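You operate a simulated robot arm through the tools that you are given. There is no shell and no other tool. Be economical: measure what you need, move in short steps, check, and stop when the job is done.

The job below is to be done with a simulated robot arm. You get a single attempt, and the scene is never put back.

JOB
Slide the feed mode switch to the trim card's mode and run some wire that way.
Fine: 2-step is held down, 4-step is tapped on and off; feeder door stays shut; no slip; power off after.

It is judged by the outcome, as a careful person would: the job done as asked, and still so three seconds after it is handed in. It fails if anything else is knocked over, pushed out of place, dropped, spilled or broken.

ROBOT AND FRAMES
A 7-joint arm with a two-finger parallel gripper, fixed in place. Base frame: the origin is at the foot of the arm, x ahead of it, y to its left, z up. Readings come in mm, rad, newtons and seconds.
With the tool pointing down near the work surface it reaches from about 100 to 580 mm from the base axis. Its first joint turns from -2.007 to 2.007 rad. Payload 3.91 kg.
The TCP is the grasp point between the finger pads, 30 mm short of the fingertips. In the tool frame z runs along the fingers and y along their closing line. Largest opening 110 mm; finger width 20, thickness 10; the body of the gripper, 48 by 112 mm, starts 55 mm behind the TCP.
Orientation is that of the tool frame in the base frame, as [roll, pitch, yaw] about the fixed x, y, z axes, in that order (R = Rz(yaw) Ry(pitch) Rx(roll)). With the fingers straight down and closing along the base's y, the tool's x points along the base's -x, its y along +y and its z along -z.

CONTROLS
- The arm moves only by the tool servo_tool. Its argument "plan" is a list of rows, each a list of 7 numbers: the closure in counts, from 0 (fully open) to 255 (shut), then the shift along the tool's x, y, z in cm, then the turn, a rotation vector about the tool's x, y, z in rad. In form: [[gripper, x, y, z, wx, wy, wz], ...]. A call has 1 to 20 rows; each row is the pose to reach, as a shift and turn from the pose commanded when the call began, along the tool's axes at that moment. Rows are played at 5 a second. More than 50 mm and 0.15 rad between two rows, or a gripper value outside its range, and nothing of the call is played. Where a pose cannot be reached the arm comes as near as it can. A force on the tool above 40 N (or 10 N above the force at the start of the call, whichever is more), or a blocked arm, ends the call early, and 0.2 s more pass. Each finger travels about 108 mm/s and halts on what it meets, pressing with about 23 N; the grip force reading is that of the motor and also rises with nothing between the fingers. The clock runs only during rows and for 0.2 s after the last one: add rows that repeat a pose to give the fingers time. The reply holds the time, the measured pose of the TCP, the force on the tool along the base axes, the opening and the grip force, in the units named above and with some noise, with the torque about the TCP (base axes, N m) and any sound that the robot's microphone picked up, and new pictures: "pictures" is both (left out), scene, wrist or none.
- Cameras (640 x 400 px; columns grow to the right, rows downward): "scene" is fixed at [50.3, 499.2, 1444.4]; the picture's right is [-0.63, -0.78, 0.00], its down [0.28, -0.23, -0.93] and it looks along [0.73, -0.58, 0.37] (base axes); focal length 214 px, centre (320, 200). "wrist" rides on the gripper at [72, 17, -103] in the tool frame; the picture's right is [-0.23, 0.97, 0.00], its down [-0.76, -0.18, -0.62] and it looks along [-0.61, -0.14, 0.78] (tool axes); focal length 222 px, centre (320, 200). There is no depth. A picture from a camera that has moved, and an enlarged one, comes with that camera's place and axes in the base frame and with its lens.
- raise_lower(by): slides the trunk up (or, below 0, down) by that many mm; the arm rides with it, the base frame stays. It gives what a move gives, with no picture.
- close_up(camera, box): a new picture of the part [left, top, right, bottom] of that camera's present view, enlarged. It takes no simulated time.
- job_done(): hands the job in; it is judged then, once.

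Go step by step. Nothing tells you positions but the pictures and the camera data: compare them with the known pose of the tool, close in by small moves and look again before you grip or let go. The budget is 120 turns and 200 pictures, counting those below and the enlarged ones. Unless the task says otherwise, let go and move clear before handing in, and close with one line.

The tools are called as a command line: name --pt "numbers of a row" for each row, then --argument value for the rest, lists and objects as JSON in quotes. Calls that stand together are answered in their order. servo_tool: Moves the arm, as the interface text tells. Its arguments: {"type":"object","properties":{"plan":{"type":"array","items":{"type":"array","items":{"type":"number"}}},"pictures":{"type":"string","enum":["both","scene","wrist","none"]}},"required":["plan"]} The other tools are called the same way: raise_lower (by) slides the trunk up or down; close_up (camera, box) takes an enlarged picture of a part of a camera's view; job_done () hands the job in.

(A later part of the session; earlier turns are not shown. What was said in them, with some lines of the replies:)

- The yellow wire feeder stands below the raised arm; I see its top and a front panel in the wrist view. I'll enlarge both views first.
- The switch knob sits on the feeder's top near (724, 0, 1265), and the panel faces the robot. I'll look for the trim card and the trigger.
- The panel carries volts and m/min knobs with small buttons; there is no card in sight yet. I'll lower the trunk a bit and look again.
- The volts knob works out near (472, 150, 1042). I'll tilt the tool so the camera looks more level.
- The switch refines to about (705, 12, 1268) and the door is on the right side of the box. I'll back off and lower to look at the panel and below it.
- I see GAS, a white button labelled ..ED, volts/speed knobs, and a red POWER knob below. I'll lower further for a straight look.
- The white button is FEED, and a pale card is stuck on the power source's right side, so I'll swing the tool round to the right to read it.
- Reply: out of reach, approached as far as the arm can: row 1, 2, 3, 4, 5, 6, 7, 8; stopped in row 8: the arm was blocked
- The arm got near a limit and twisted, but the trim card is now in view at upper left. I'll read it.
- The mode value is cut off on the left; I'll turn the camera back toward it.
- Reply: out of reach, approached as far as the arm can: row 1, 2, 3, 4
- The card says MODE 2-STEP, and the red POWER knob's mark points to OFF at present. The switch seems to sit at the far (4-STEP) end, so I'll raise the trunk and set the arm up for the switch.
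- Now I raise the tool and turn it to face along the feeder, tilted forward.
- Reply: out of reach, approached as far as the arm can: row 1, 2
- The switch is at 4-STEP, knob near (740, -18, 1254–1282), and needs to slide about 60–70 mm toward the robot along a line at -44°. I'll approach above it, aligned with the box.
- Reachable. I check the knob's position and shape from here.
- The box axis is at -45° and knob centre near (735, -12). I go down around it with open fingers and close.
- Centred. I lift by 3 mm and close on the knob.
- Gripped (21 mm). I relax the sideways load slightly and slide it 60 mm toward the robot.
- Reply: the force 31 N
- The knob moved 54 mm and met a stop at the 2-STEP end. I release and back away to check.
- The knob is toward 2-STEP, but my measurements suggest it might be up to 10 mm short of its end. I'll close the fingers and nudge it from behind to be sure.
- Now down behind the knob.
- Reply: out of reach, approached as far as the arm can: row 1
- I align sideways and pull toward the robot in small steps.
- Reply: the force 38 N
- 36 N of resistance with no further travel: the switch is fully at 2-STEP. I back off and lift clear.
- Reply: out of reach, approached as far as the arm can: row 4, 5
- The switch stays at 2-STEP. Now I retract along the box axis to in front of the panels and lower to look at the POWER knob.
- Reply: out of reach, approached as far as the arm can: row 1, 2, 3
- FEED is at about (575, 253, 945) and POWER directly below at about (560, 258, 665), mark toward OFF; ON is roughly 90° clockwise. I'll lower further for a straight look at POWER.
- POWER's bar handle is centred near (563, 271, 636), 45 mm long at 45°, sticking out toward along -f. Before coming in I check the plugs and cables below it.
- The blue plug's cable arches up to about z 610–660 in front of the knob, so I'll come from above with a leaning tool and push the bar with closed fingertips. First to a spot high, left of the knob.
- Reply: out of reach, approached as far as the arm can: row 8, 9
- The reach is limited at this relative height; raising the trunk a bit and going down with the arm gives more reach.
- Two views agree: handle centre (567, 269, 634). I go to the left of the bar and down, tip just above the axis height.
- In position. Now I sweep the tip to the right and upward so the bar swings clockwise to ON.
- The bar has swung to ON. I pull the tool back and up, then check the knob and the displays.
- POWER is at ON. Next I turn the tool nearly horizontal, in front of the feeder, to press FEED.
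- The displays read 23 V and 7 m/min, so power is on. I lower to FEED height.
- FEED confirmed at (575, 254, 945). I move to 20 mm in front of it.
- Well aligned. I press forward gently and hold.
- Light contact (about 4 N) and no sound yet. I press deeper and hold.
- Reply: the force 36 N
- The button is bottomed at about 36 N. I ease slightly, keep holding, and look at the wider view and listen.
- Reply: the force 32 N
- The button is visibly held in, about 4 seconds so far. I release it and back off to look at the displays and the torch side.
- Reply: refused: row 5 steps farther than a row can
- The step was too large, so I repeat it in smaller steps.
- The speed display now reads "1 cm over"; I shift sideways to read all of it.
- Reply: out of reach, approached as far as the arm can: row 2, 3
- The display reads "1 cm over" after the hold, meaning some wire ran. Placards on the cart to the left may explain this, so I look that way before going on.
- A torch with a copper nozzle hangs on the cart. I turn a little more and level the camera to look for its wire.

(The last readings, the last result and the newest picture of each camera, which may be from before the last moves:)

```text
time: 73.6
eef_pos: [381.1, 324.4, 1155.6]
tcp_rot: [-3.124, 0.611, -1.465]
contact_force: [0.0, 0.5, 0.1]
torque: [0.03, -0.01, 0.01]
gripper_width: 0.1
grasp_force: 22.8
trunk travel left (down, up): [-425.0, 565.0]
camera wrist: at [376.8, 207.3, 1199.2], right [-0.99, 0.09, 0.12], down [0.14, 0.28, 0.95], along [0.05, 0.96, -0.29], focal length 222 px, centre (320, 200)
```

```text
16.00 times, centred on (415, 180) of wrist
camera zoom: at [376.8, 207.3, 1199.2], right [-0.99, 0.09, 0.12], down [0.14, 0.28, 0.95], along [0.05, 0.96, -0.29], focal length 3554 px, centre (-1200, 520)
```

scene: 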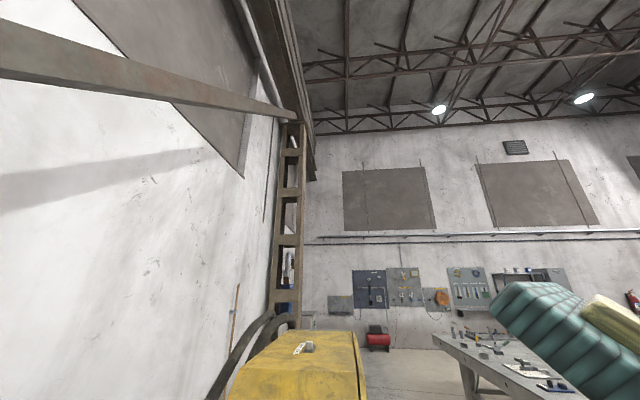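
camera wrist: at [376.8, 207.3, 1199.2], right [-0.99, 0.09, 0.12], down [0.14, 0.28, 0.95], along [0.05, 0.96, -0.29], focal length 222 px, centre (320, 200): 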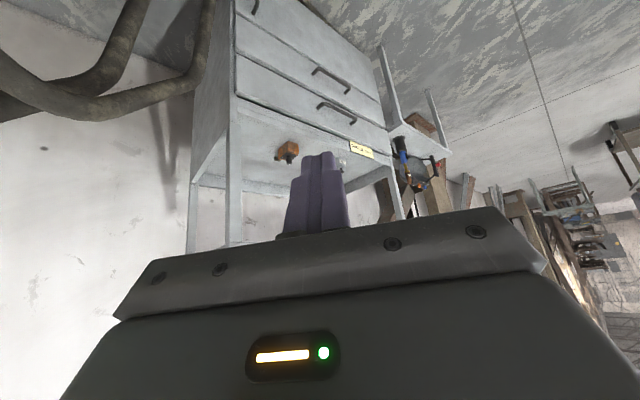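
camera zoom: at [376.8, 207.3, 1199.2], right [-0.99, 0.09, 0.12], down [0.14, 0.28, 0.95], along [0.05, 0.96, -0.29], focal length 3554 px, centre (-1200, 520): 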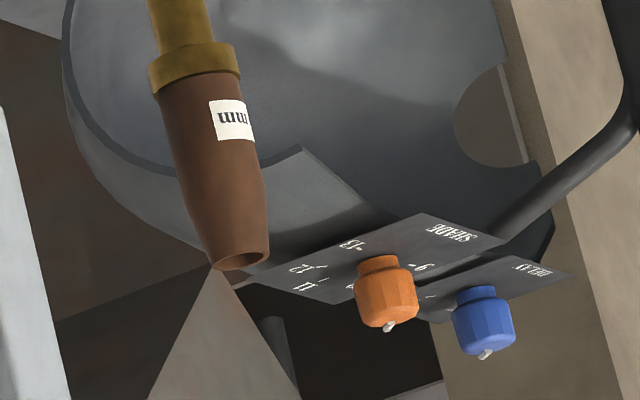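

There's no modelled wire at the torch, but the display reported a finished run (stopped on release, as 2-step should). Now back to face the box to switch POWER off.

servo_tool --pt "255 0 0 0 0 0.13 0" --pt "255 0 0 0 0 0.26 0" --pt "255 0 0 0 0 0.26 0" --pictures "none"

servo_tool --pt "255 0 0 0 0.0498 0 0.136" --pt "255 0 0 0 0.0995 0 0.272" --pt "255 0 0 0 0.149 0 0.408" --pt "255 0 0 0 0.199 0 0.543" --pt "255 0 0 0 0.249 0 0.679" --pt "255 0 0 0 0.299 0 0.815" --pt "255 0 0 0 0.348 0 0.951" --pt "255 0 0 0 0.398 0 1.087" --pt "255 0 0 0 0.448 0 1.223" --pt "255 0 0 0 0.498 0 1.359" --pt "255 0 0 0 0.547 0 1.494" --pt "255 0 0 0 0.597 0 1.63" --pt "255 0 0 0 0.647 0 1.766" --pt "255 0 0 0 0.697 0 1.902" --pt "255 0 0 0 0.746 0 2.038" --pt "255 0 0 0 0.796 0 2.174" --pt "255 0 0 0 0.846 0 2.31" --pt "255 0 0 0 0.846 0 2.31" --pictures "wrist"

```text
time: 74.4
eef_pos: [382.4, 327.1, 1155.2]
tcp_rot: [-3.125, 0.35, -1.47]
contact_force: [-0.9, -0.6, 0.6]
torque: [0.03, -0.01, 0.0]
gripper_width: 0.0
grasp_force: 22.9
trunk travel left (down, up): [-425.0, 565.0]
```

```text
time: 78.2
eef_pos: [380.2, 326.2, 1155.7]
tcp_rot: [3.127, 0.358, 2.349]
contact_force: [0.2, -0.9, 0.7]
torque: [0.06, 0.09, 0.03]
gripper_width: 0.1
grasp_force: 22.6
out of reach, approached as far as the arm can: row 17
trunk travel left (down, up): [-425.0, 565.0]
camera wrist: at [319.5, 413.0, 1228.3], right [0.84, 0.54, 0.09], down [0.22, -0.48, 0.85], along [0.5, -0.69, -0.52], focal length 222 px, centre (320, 200)
```

wrist: 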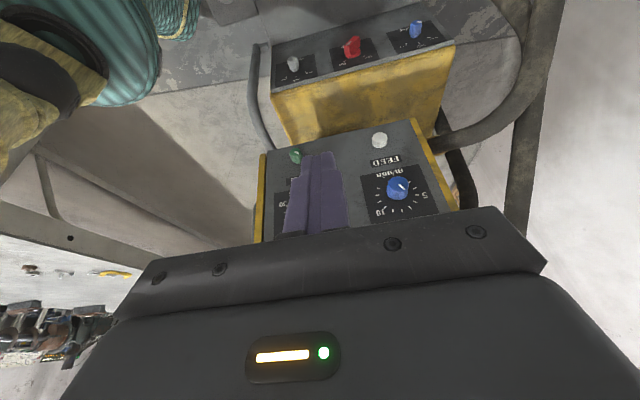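

I lower in front of the box, then come down to the right side of the POWER bar.

raise_lower --by -205

```text
time: 80.4
eef_pos: [379.6, 325.8, 949.9]
tcp_rot: [3.127, 0.36, 2.346]
contact_force: [0.2, -0.2, -0.3]
torque: [0.0, 0.03, 0.02]
gripper_width: 0.0
grasp_force: 23.0
trunk travel left (down, up): [-220.0, 770.0]
```

servo_tool --pt "255 0.39 0.73 3.96 0 0 0" --pt "255 0.78 1.46 7.9 0 0 0" --pt "255 1.18 2.19 11.9 0 0 0" --pt "255 1.57 2.92 15.8 0 0 0" --pt "255 1.96 3.65 19.8 0 0 0" --pt "255 1.96 3.65 19.8 0 0 0" --pictures "wrist"

close_up --camera "wrist" --box '[300, 80, 440, 190]'

```text
time: 81.8
eef_pos: [444.8, 315.5, 757.7]
tcp_rot: [3.127, 0.361, 2.346]
contact_force: [0.7, 0.5, 0.0]
torque: [-0.01, -0.02, 0.01]
gripper_width: 0.2
grasp_force: 23.0
trunk travel left (down, up): [-220.0, 770.0]
camera wrist: at [385.0, 402.6, 829.7], right [0.84, 0.53, 0.09], down [0.21, -0.48, 0.85], along [0.5, -0.7, -0.52], focal length 222 px, centre (320, 200)
```

wrist: 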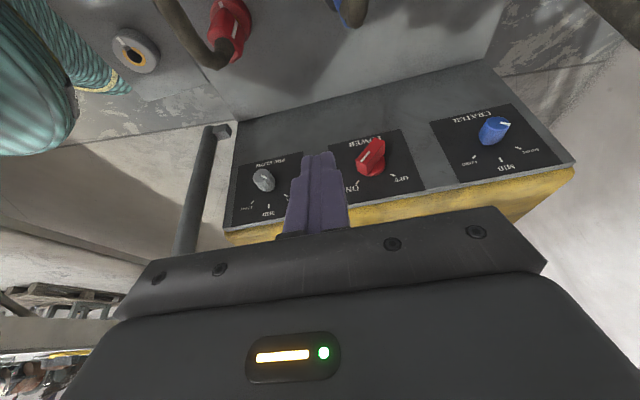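

```text
3.64 times, centred on (370, 135) of wrist
camera zoom: at [385.0, 402.6, 829.7], right [0.84, 0.53, 0.09], down [0.21, -0.48, 0.85], along [0.5, -0.7, -0.52], focal length 808 px, centre (138, 436)
```

zoom: 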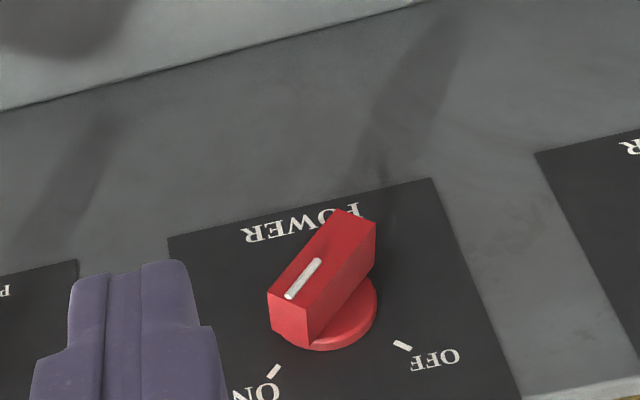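

servo_tool --pt "255 -4.0 -0.1 2.0 0 0 0" --pt "255 -7.9 -0.18 4.0 0 0 0" --pt "255 -7.8 -0.17 6.8 0 0 0" --pt "255 -7.65 -0.16 9.6 0 0 0" --pt "255 -7.52 -0.15 12.4 0 0 0" --pt "255 -7.52 -0.15 12.4 0 0 0" --pictures "wrist"

close_up --camera "wrist" --box '[220, 60, 440, 220]'

```text
time: 83.2
eef_pos: [525.9, 235.5, 668.2]
tcp_rot: [3.129, 0.362, 2.346]
contact_force: [0.1, 1.1, 1.2]
torque: [-0.01, 0.01, 0.02]
gripper_width: 0.0
grasp_force: 23.2
trunk travel left (down, up): [-220.0, 770.0]
camera wrist: at [464.7, 322.7, 740.3], right [0.84, 0.53, 0.09], down [0.21, -0.48, 0.85], along [0.5, -0.69, -0.52], focal length 222 px, centre (320, 200)
```

wrist: 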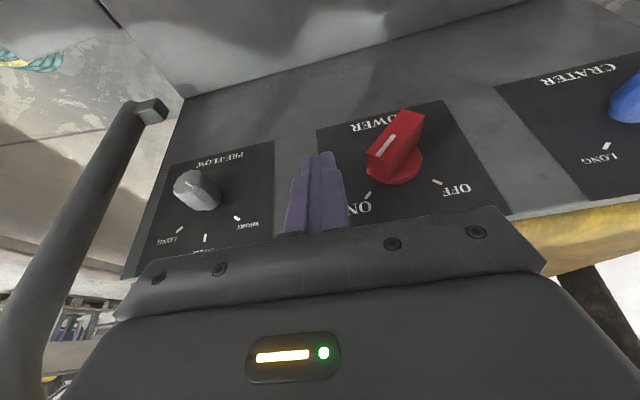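

```text
2.50 times, centred on (330, 140) of wrist
camera zoom: at [464.7, 322.7, 740.3], right [0.84, 0.53, 0.09], down [0.21, -0.48, 0.85], along [0.5, -0.69, -0.52], focal length 555 px, centre (295, 350)
```

zoom: 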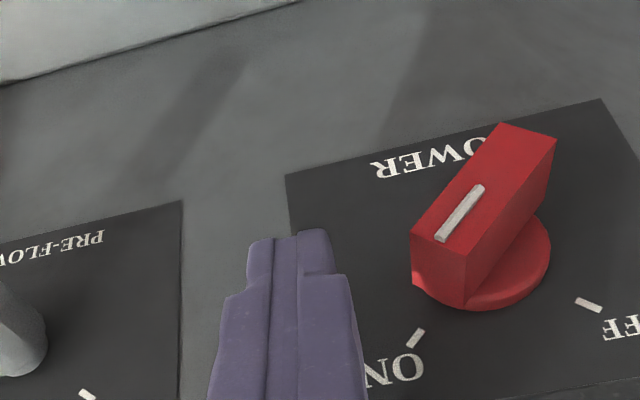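

Now the mirror sweep to the left and up, swinging the bar back to OFF.

servo_tool --pt "255 0 1.4 0 0 0 0" --pt "255 0 2.4 0 0 0 0" --pt "255 0 2.8 0 0 0 0" --pt "255 -0.14 3.1 -0.38 0 0 0" --pt "255 -0.24 3.45 -0.66 0 0 0" --pt "255 -0.35 3.9 -0.94 0 0 0" --pt "255 -0.41 4.4 -1.13 0 0 0" --pt "255 -0.45 4.9 -1.22 0 0 0" --pt "255 -0.45 5.1 -1.24 0 0 0" --pt "255 -0.45 5.1 -1.24 0 0 0" --pictures "none"

close_up --camera "wrist" --box '[220, 60, 440, 220]'

```text
time: 84.0
eef_pos: [541.3, 251.3, 673.8]
tcp_rot: [3.132, 0.362, 2.339]
contact_force: [-20.7, -7.3, 14.5]
torque: [-0.21, 0.17, -0.24]
gripper_width: 0.0
grasp_force: 22.3
trunk travel left (down, up): [-220.0, 770.0]
stopped in row 4: the force on the tool passed its limit at 43 N (the readings are from after the stop); the commanded pose is now the measured one
```

```text
2.50 times, centred on (330, 140) of wrist
camera zoom: at [480.9, 338.4, 745.7], right [0.84, 0.53, 0.09], down [0.21, -0.48, 0.85], along [0.49, -0.7, -0.52], focal length 555 px, centre (295, 350)
```

zoom: 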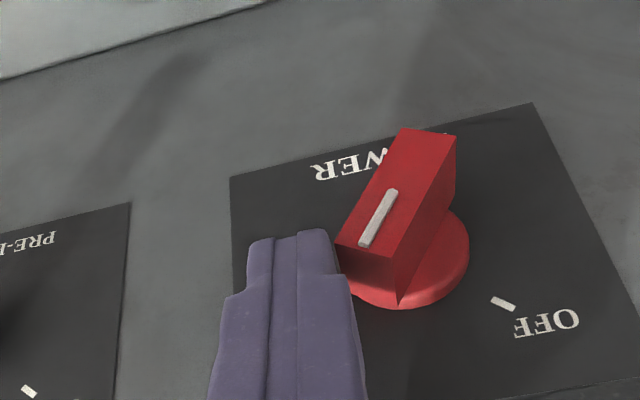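

The tip rode up onto the bar's end. I back off, drop lower, push to vertical at low height and only then rise.

servo_tool --pt "255 0 -0.6 0 0 0 0" --pt "255 0.28 -0.6 0.75 0 0 0" --pt "255 0.28 0 0.75 0 0 0" --pt "255 0.28 0.4 0.75 0 0 0" --pt "255 0.28 0.8 0.75 0 0 0" --pt "255 0.28 1.2 0.75 0 0 0" --pt "255 0.12 1.25 0.33 0 0 0" --pt "255 -0.035 1.35 -0.094 0 0 0" --pt "255 -0.14 1.75 -0.375 0 0 0" --pt "255 -0.21 2.25 -0.56 0 0 0" --pt "255 -0.26 2.75 -0.7 0 0 0" --pt "255 -0.26 2.95 -0.7 0 0 0" --pt "255 -0.26 2.95 -0.7 0 0 0" --pictures "none"

close_up --camera "wrist" --box '[220, 60, 440, 220]'

```text
time: 84.9
eef_pos: [541.7, 248.9, 667.8]
tcp_rot: [3.136, 0.364, 2.337]
contact_force: [-20.7, -8.5, 13.3]
torque: [-0.16, 0.11, -0.21]
gripper_width: 0.0
grasp_force: 22.8
trunk travel left (down, up): [-220.0, 770.0]
stopped in row 4: the force on the tool passed its limit at 44 N (the readings are from after the stop); the commanded pose is now the measured one
```

```text
2.50 times, centred on (330, 140) of wrist
camera zoom: at [481.9, 336.9, 738.6], right [0.85, 0.52, 0.09], down [0.21, -0.48, 0.85], along [0.49, -0.7, -0.52], focal length 555 px, centre (295, 350)
```

zoom: 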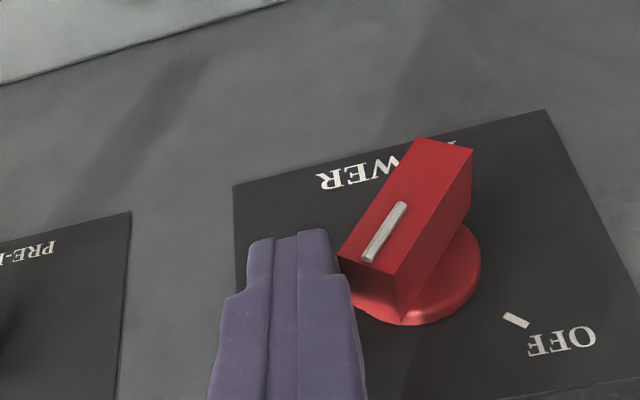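

Friction at the bar's corner is jamming the sideways push. I start lower and push left and up together so friction helps the turn.

servo_tool --pt "255 0 -0.4 0 0 0 0" --pt "255 0.28 -0.4 0.75 0 0 0" --pt "255 0.28 -0.1 0.75 0 0 0" --pt "255 0.18 0.15 0.47 0 0 0" --pt "255 0.07 0.45 0.19 0 0 0" --pt "255 -0.035 0.8 -0.094 0 0 0" --pt "255 -0.11 1.15 -0.28 0 0 0" --pt "255 -0.21 1.5 -0.56 0 0 0" --pt "255 -0.32 1.9 -0.84 0 0 0" --pt "255 -0.39 2.4 -1.03 0 0 0" --pt "255 -0.46 2.85 -1.22 0 0 0" --pt "255 -0.46 3.0 -1.22 0 0 0" --pt "255 -0.46 3.0 -1.22 0 0 0" --pictures "none"

close_up --camera "wrist" --box '[220, 60, 440, 220]'

```text
time: 87.3
eef_pos: [559.9, 266.5, 677.4]
tcp_rot: [-3.134, 0.361, 2.337]
contact_force: [-9.7, -4.6, 6.3]
torque: [-0.13, 0.2, -0.06]
gripper_width: 0.0
grasp_force: 23.8
trunk travel left (down, up): [-220.0, 770.0]
stopped in row 12: the force on the tool passed its limit at 42 N (the readings are from after the stop); the commanded pose is now the measured one
```

```text
2.50 times, centred on (330, 140) of wrist
camera zoom: at [501.1, 355.1, 749.7], right [0.85, 0.52, 0.07], down [0.22, -0.47, 0.85], along [0.48, -0.71, -0.52], focal length 555 px, centre (295, 350)
```

zoom: 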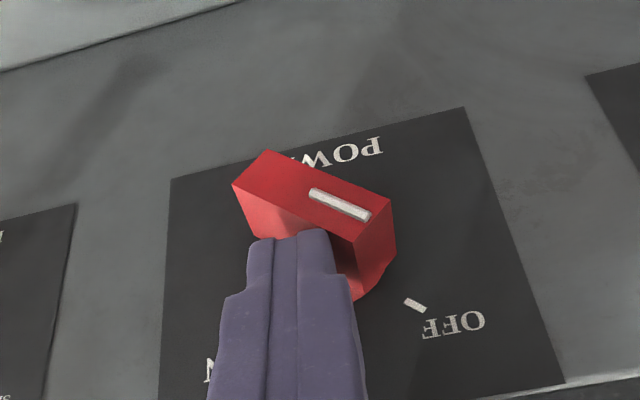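

The bar has swung to OFF. I retreat and check the knob and displays.

servo_tool --pt "255 0 -0.4 0 0 0 0" --pt "255 0 -0.4 -3 0 0 0" --pt "255 0.5 -0.4 -6 0 0 0" --pt "255 4 -0.4 -8 0 0 0" --pt "255 8 -1 -9.5 0 0 0" --pt "255 11 -4 -11 0 0 0" --pt "255 12 -8 -11 0 0 0" --pt "255 12 -8 -11 0 0 0" --pictures "none"

raise_lower --by 330

close_up --camera "wrist" --box '[0, 0, 640, 400]'

close_up --camera "wrist" --box '[240, 20, 480, 180]'

```text
time: 89.1
eef_pos: [399.6, 319.6, 737.7]
tcp_rot: [-3.138, 0.363, 2.337]
contact_force: [0.4, -0.4, -0.3]
torque: [0.0, 0.02, 0.02]
gripper_width: 0.0
grasp_force: 23.0
trunk travel left (down, up): [-220.0, 770.0]
```

```text
time: 92.4
eef_pos: [398.7, 319.1, 1068.5]
tcp_rot: [-3.136, 0.361, 2.339]
contact_force: [-0.9, -0.8, 0.2]
torque: [0.0, -0.02, -0.03]
gripper_width: 0.0
grasp_force: 23.4
trunk travel left (down, up): [-550.0, 440.0]
```

```text
1.00 times, centred on (320, 200) of wrist (not enlarged: the box is as wide or as high as the picture)
camera zoom: at [340.5, 408.5, 1140.1], right [0.85, 0.52, 0.07], down [0.22, -0.47, 0.85], along [0.48, -0.71, -0.52], focal length 222 px, centre (320, 200)
```

zoom: 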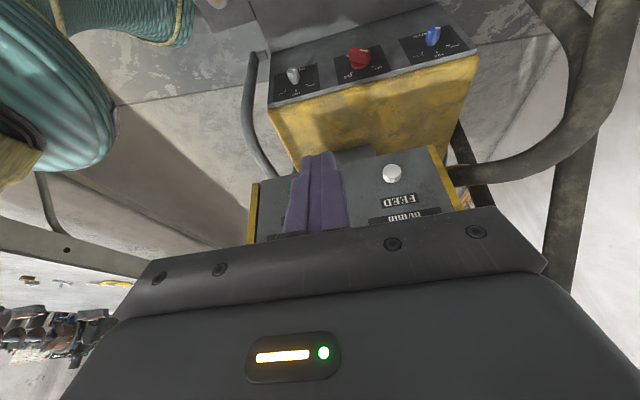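

```text
2.50 times, centred on (360, 100) of wrist
camera zoom: at [340.5, 408.5, 1140.1], right [0.85, 0.52, 0.07], down [0.22, -0.47, 0.85], along [0.48, -0.71, -0.52], focal length 555 px, centre (220, 450)
```

zoom: 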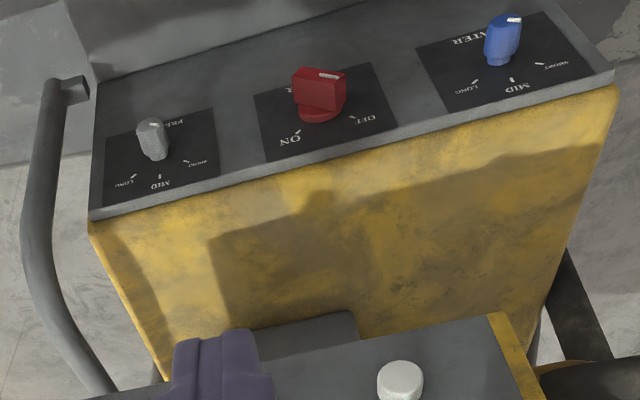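

POWER reads OFF. A last look at the displays and the mode switch from higher up.

raise_lower --by 250

close_up --camera "wrist" --box '[220, 20, 460, 210]'

close_up --camera "scene" --box '[220, 320, 380, 400]'

```text
time: 94.9
eef_pos: [399.6, 319.8, 1318.2]
tcp_rot: [-3.137, 0.361, 2.337]
contact_force: [0.7, -0.6, -1.0]
torque: [0.0, 0.04, -0.01]
gripper_width: 0.0
grasp_force: 22.9
trunk travel left (down, up): [-800.0, 190.0]
```

```text
2.11 times, centred on (340, 115) of wrist
camera zoom: at [340.6, 408.6, 1390.0], right [0.85, 0.52, 0.07], down [0.22, -0.47, 0.85], along [0.48, -0.71, -0.52], focal length 468 px, centre (278, 379)
```

zoom: 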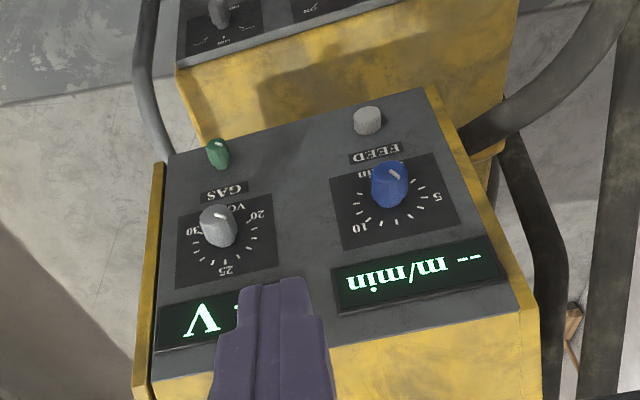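

```text
4.00 times, centred on (300, 360) of scene
camera zoom: at [50.3, 499.2, 1444.4], right [-0.63, -0.78, 0.0], down [0.28, -0.23, -0.93], along [0.73, -0.58, 0.37], focal length 858 px, centre (400, -440)
```

zoom: 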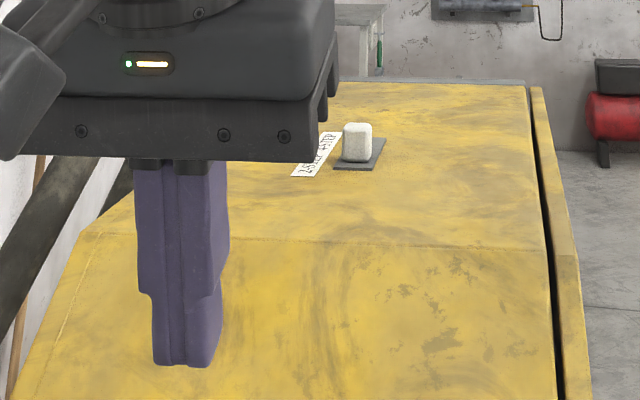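

Both displays show "--" (power off), the mode switch sits at 2-STEP, the door is shut and the arm is clear. I'm handing in.

job_done

```text
The job is handed in.
```

The mode switch is at 2-STEP, as the trim card says. I ran wire by holding FEED down for a few seconds and letting go, then turned POWER back off. The feeder door stayed shut. After the run the speed display read "1 cm over". I couldn't tell what that meant, and no wire shows at the torch, so I can't say how much wire ran or rule out slip.
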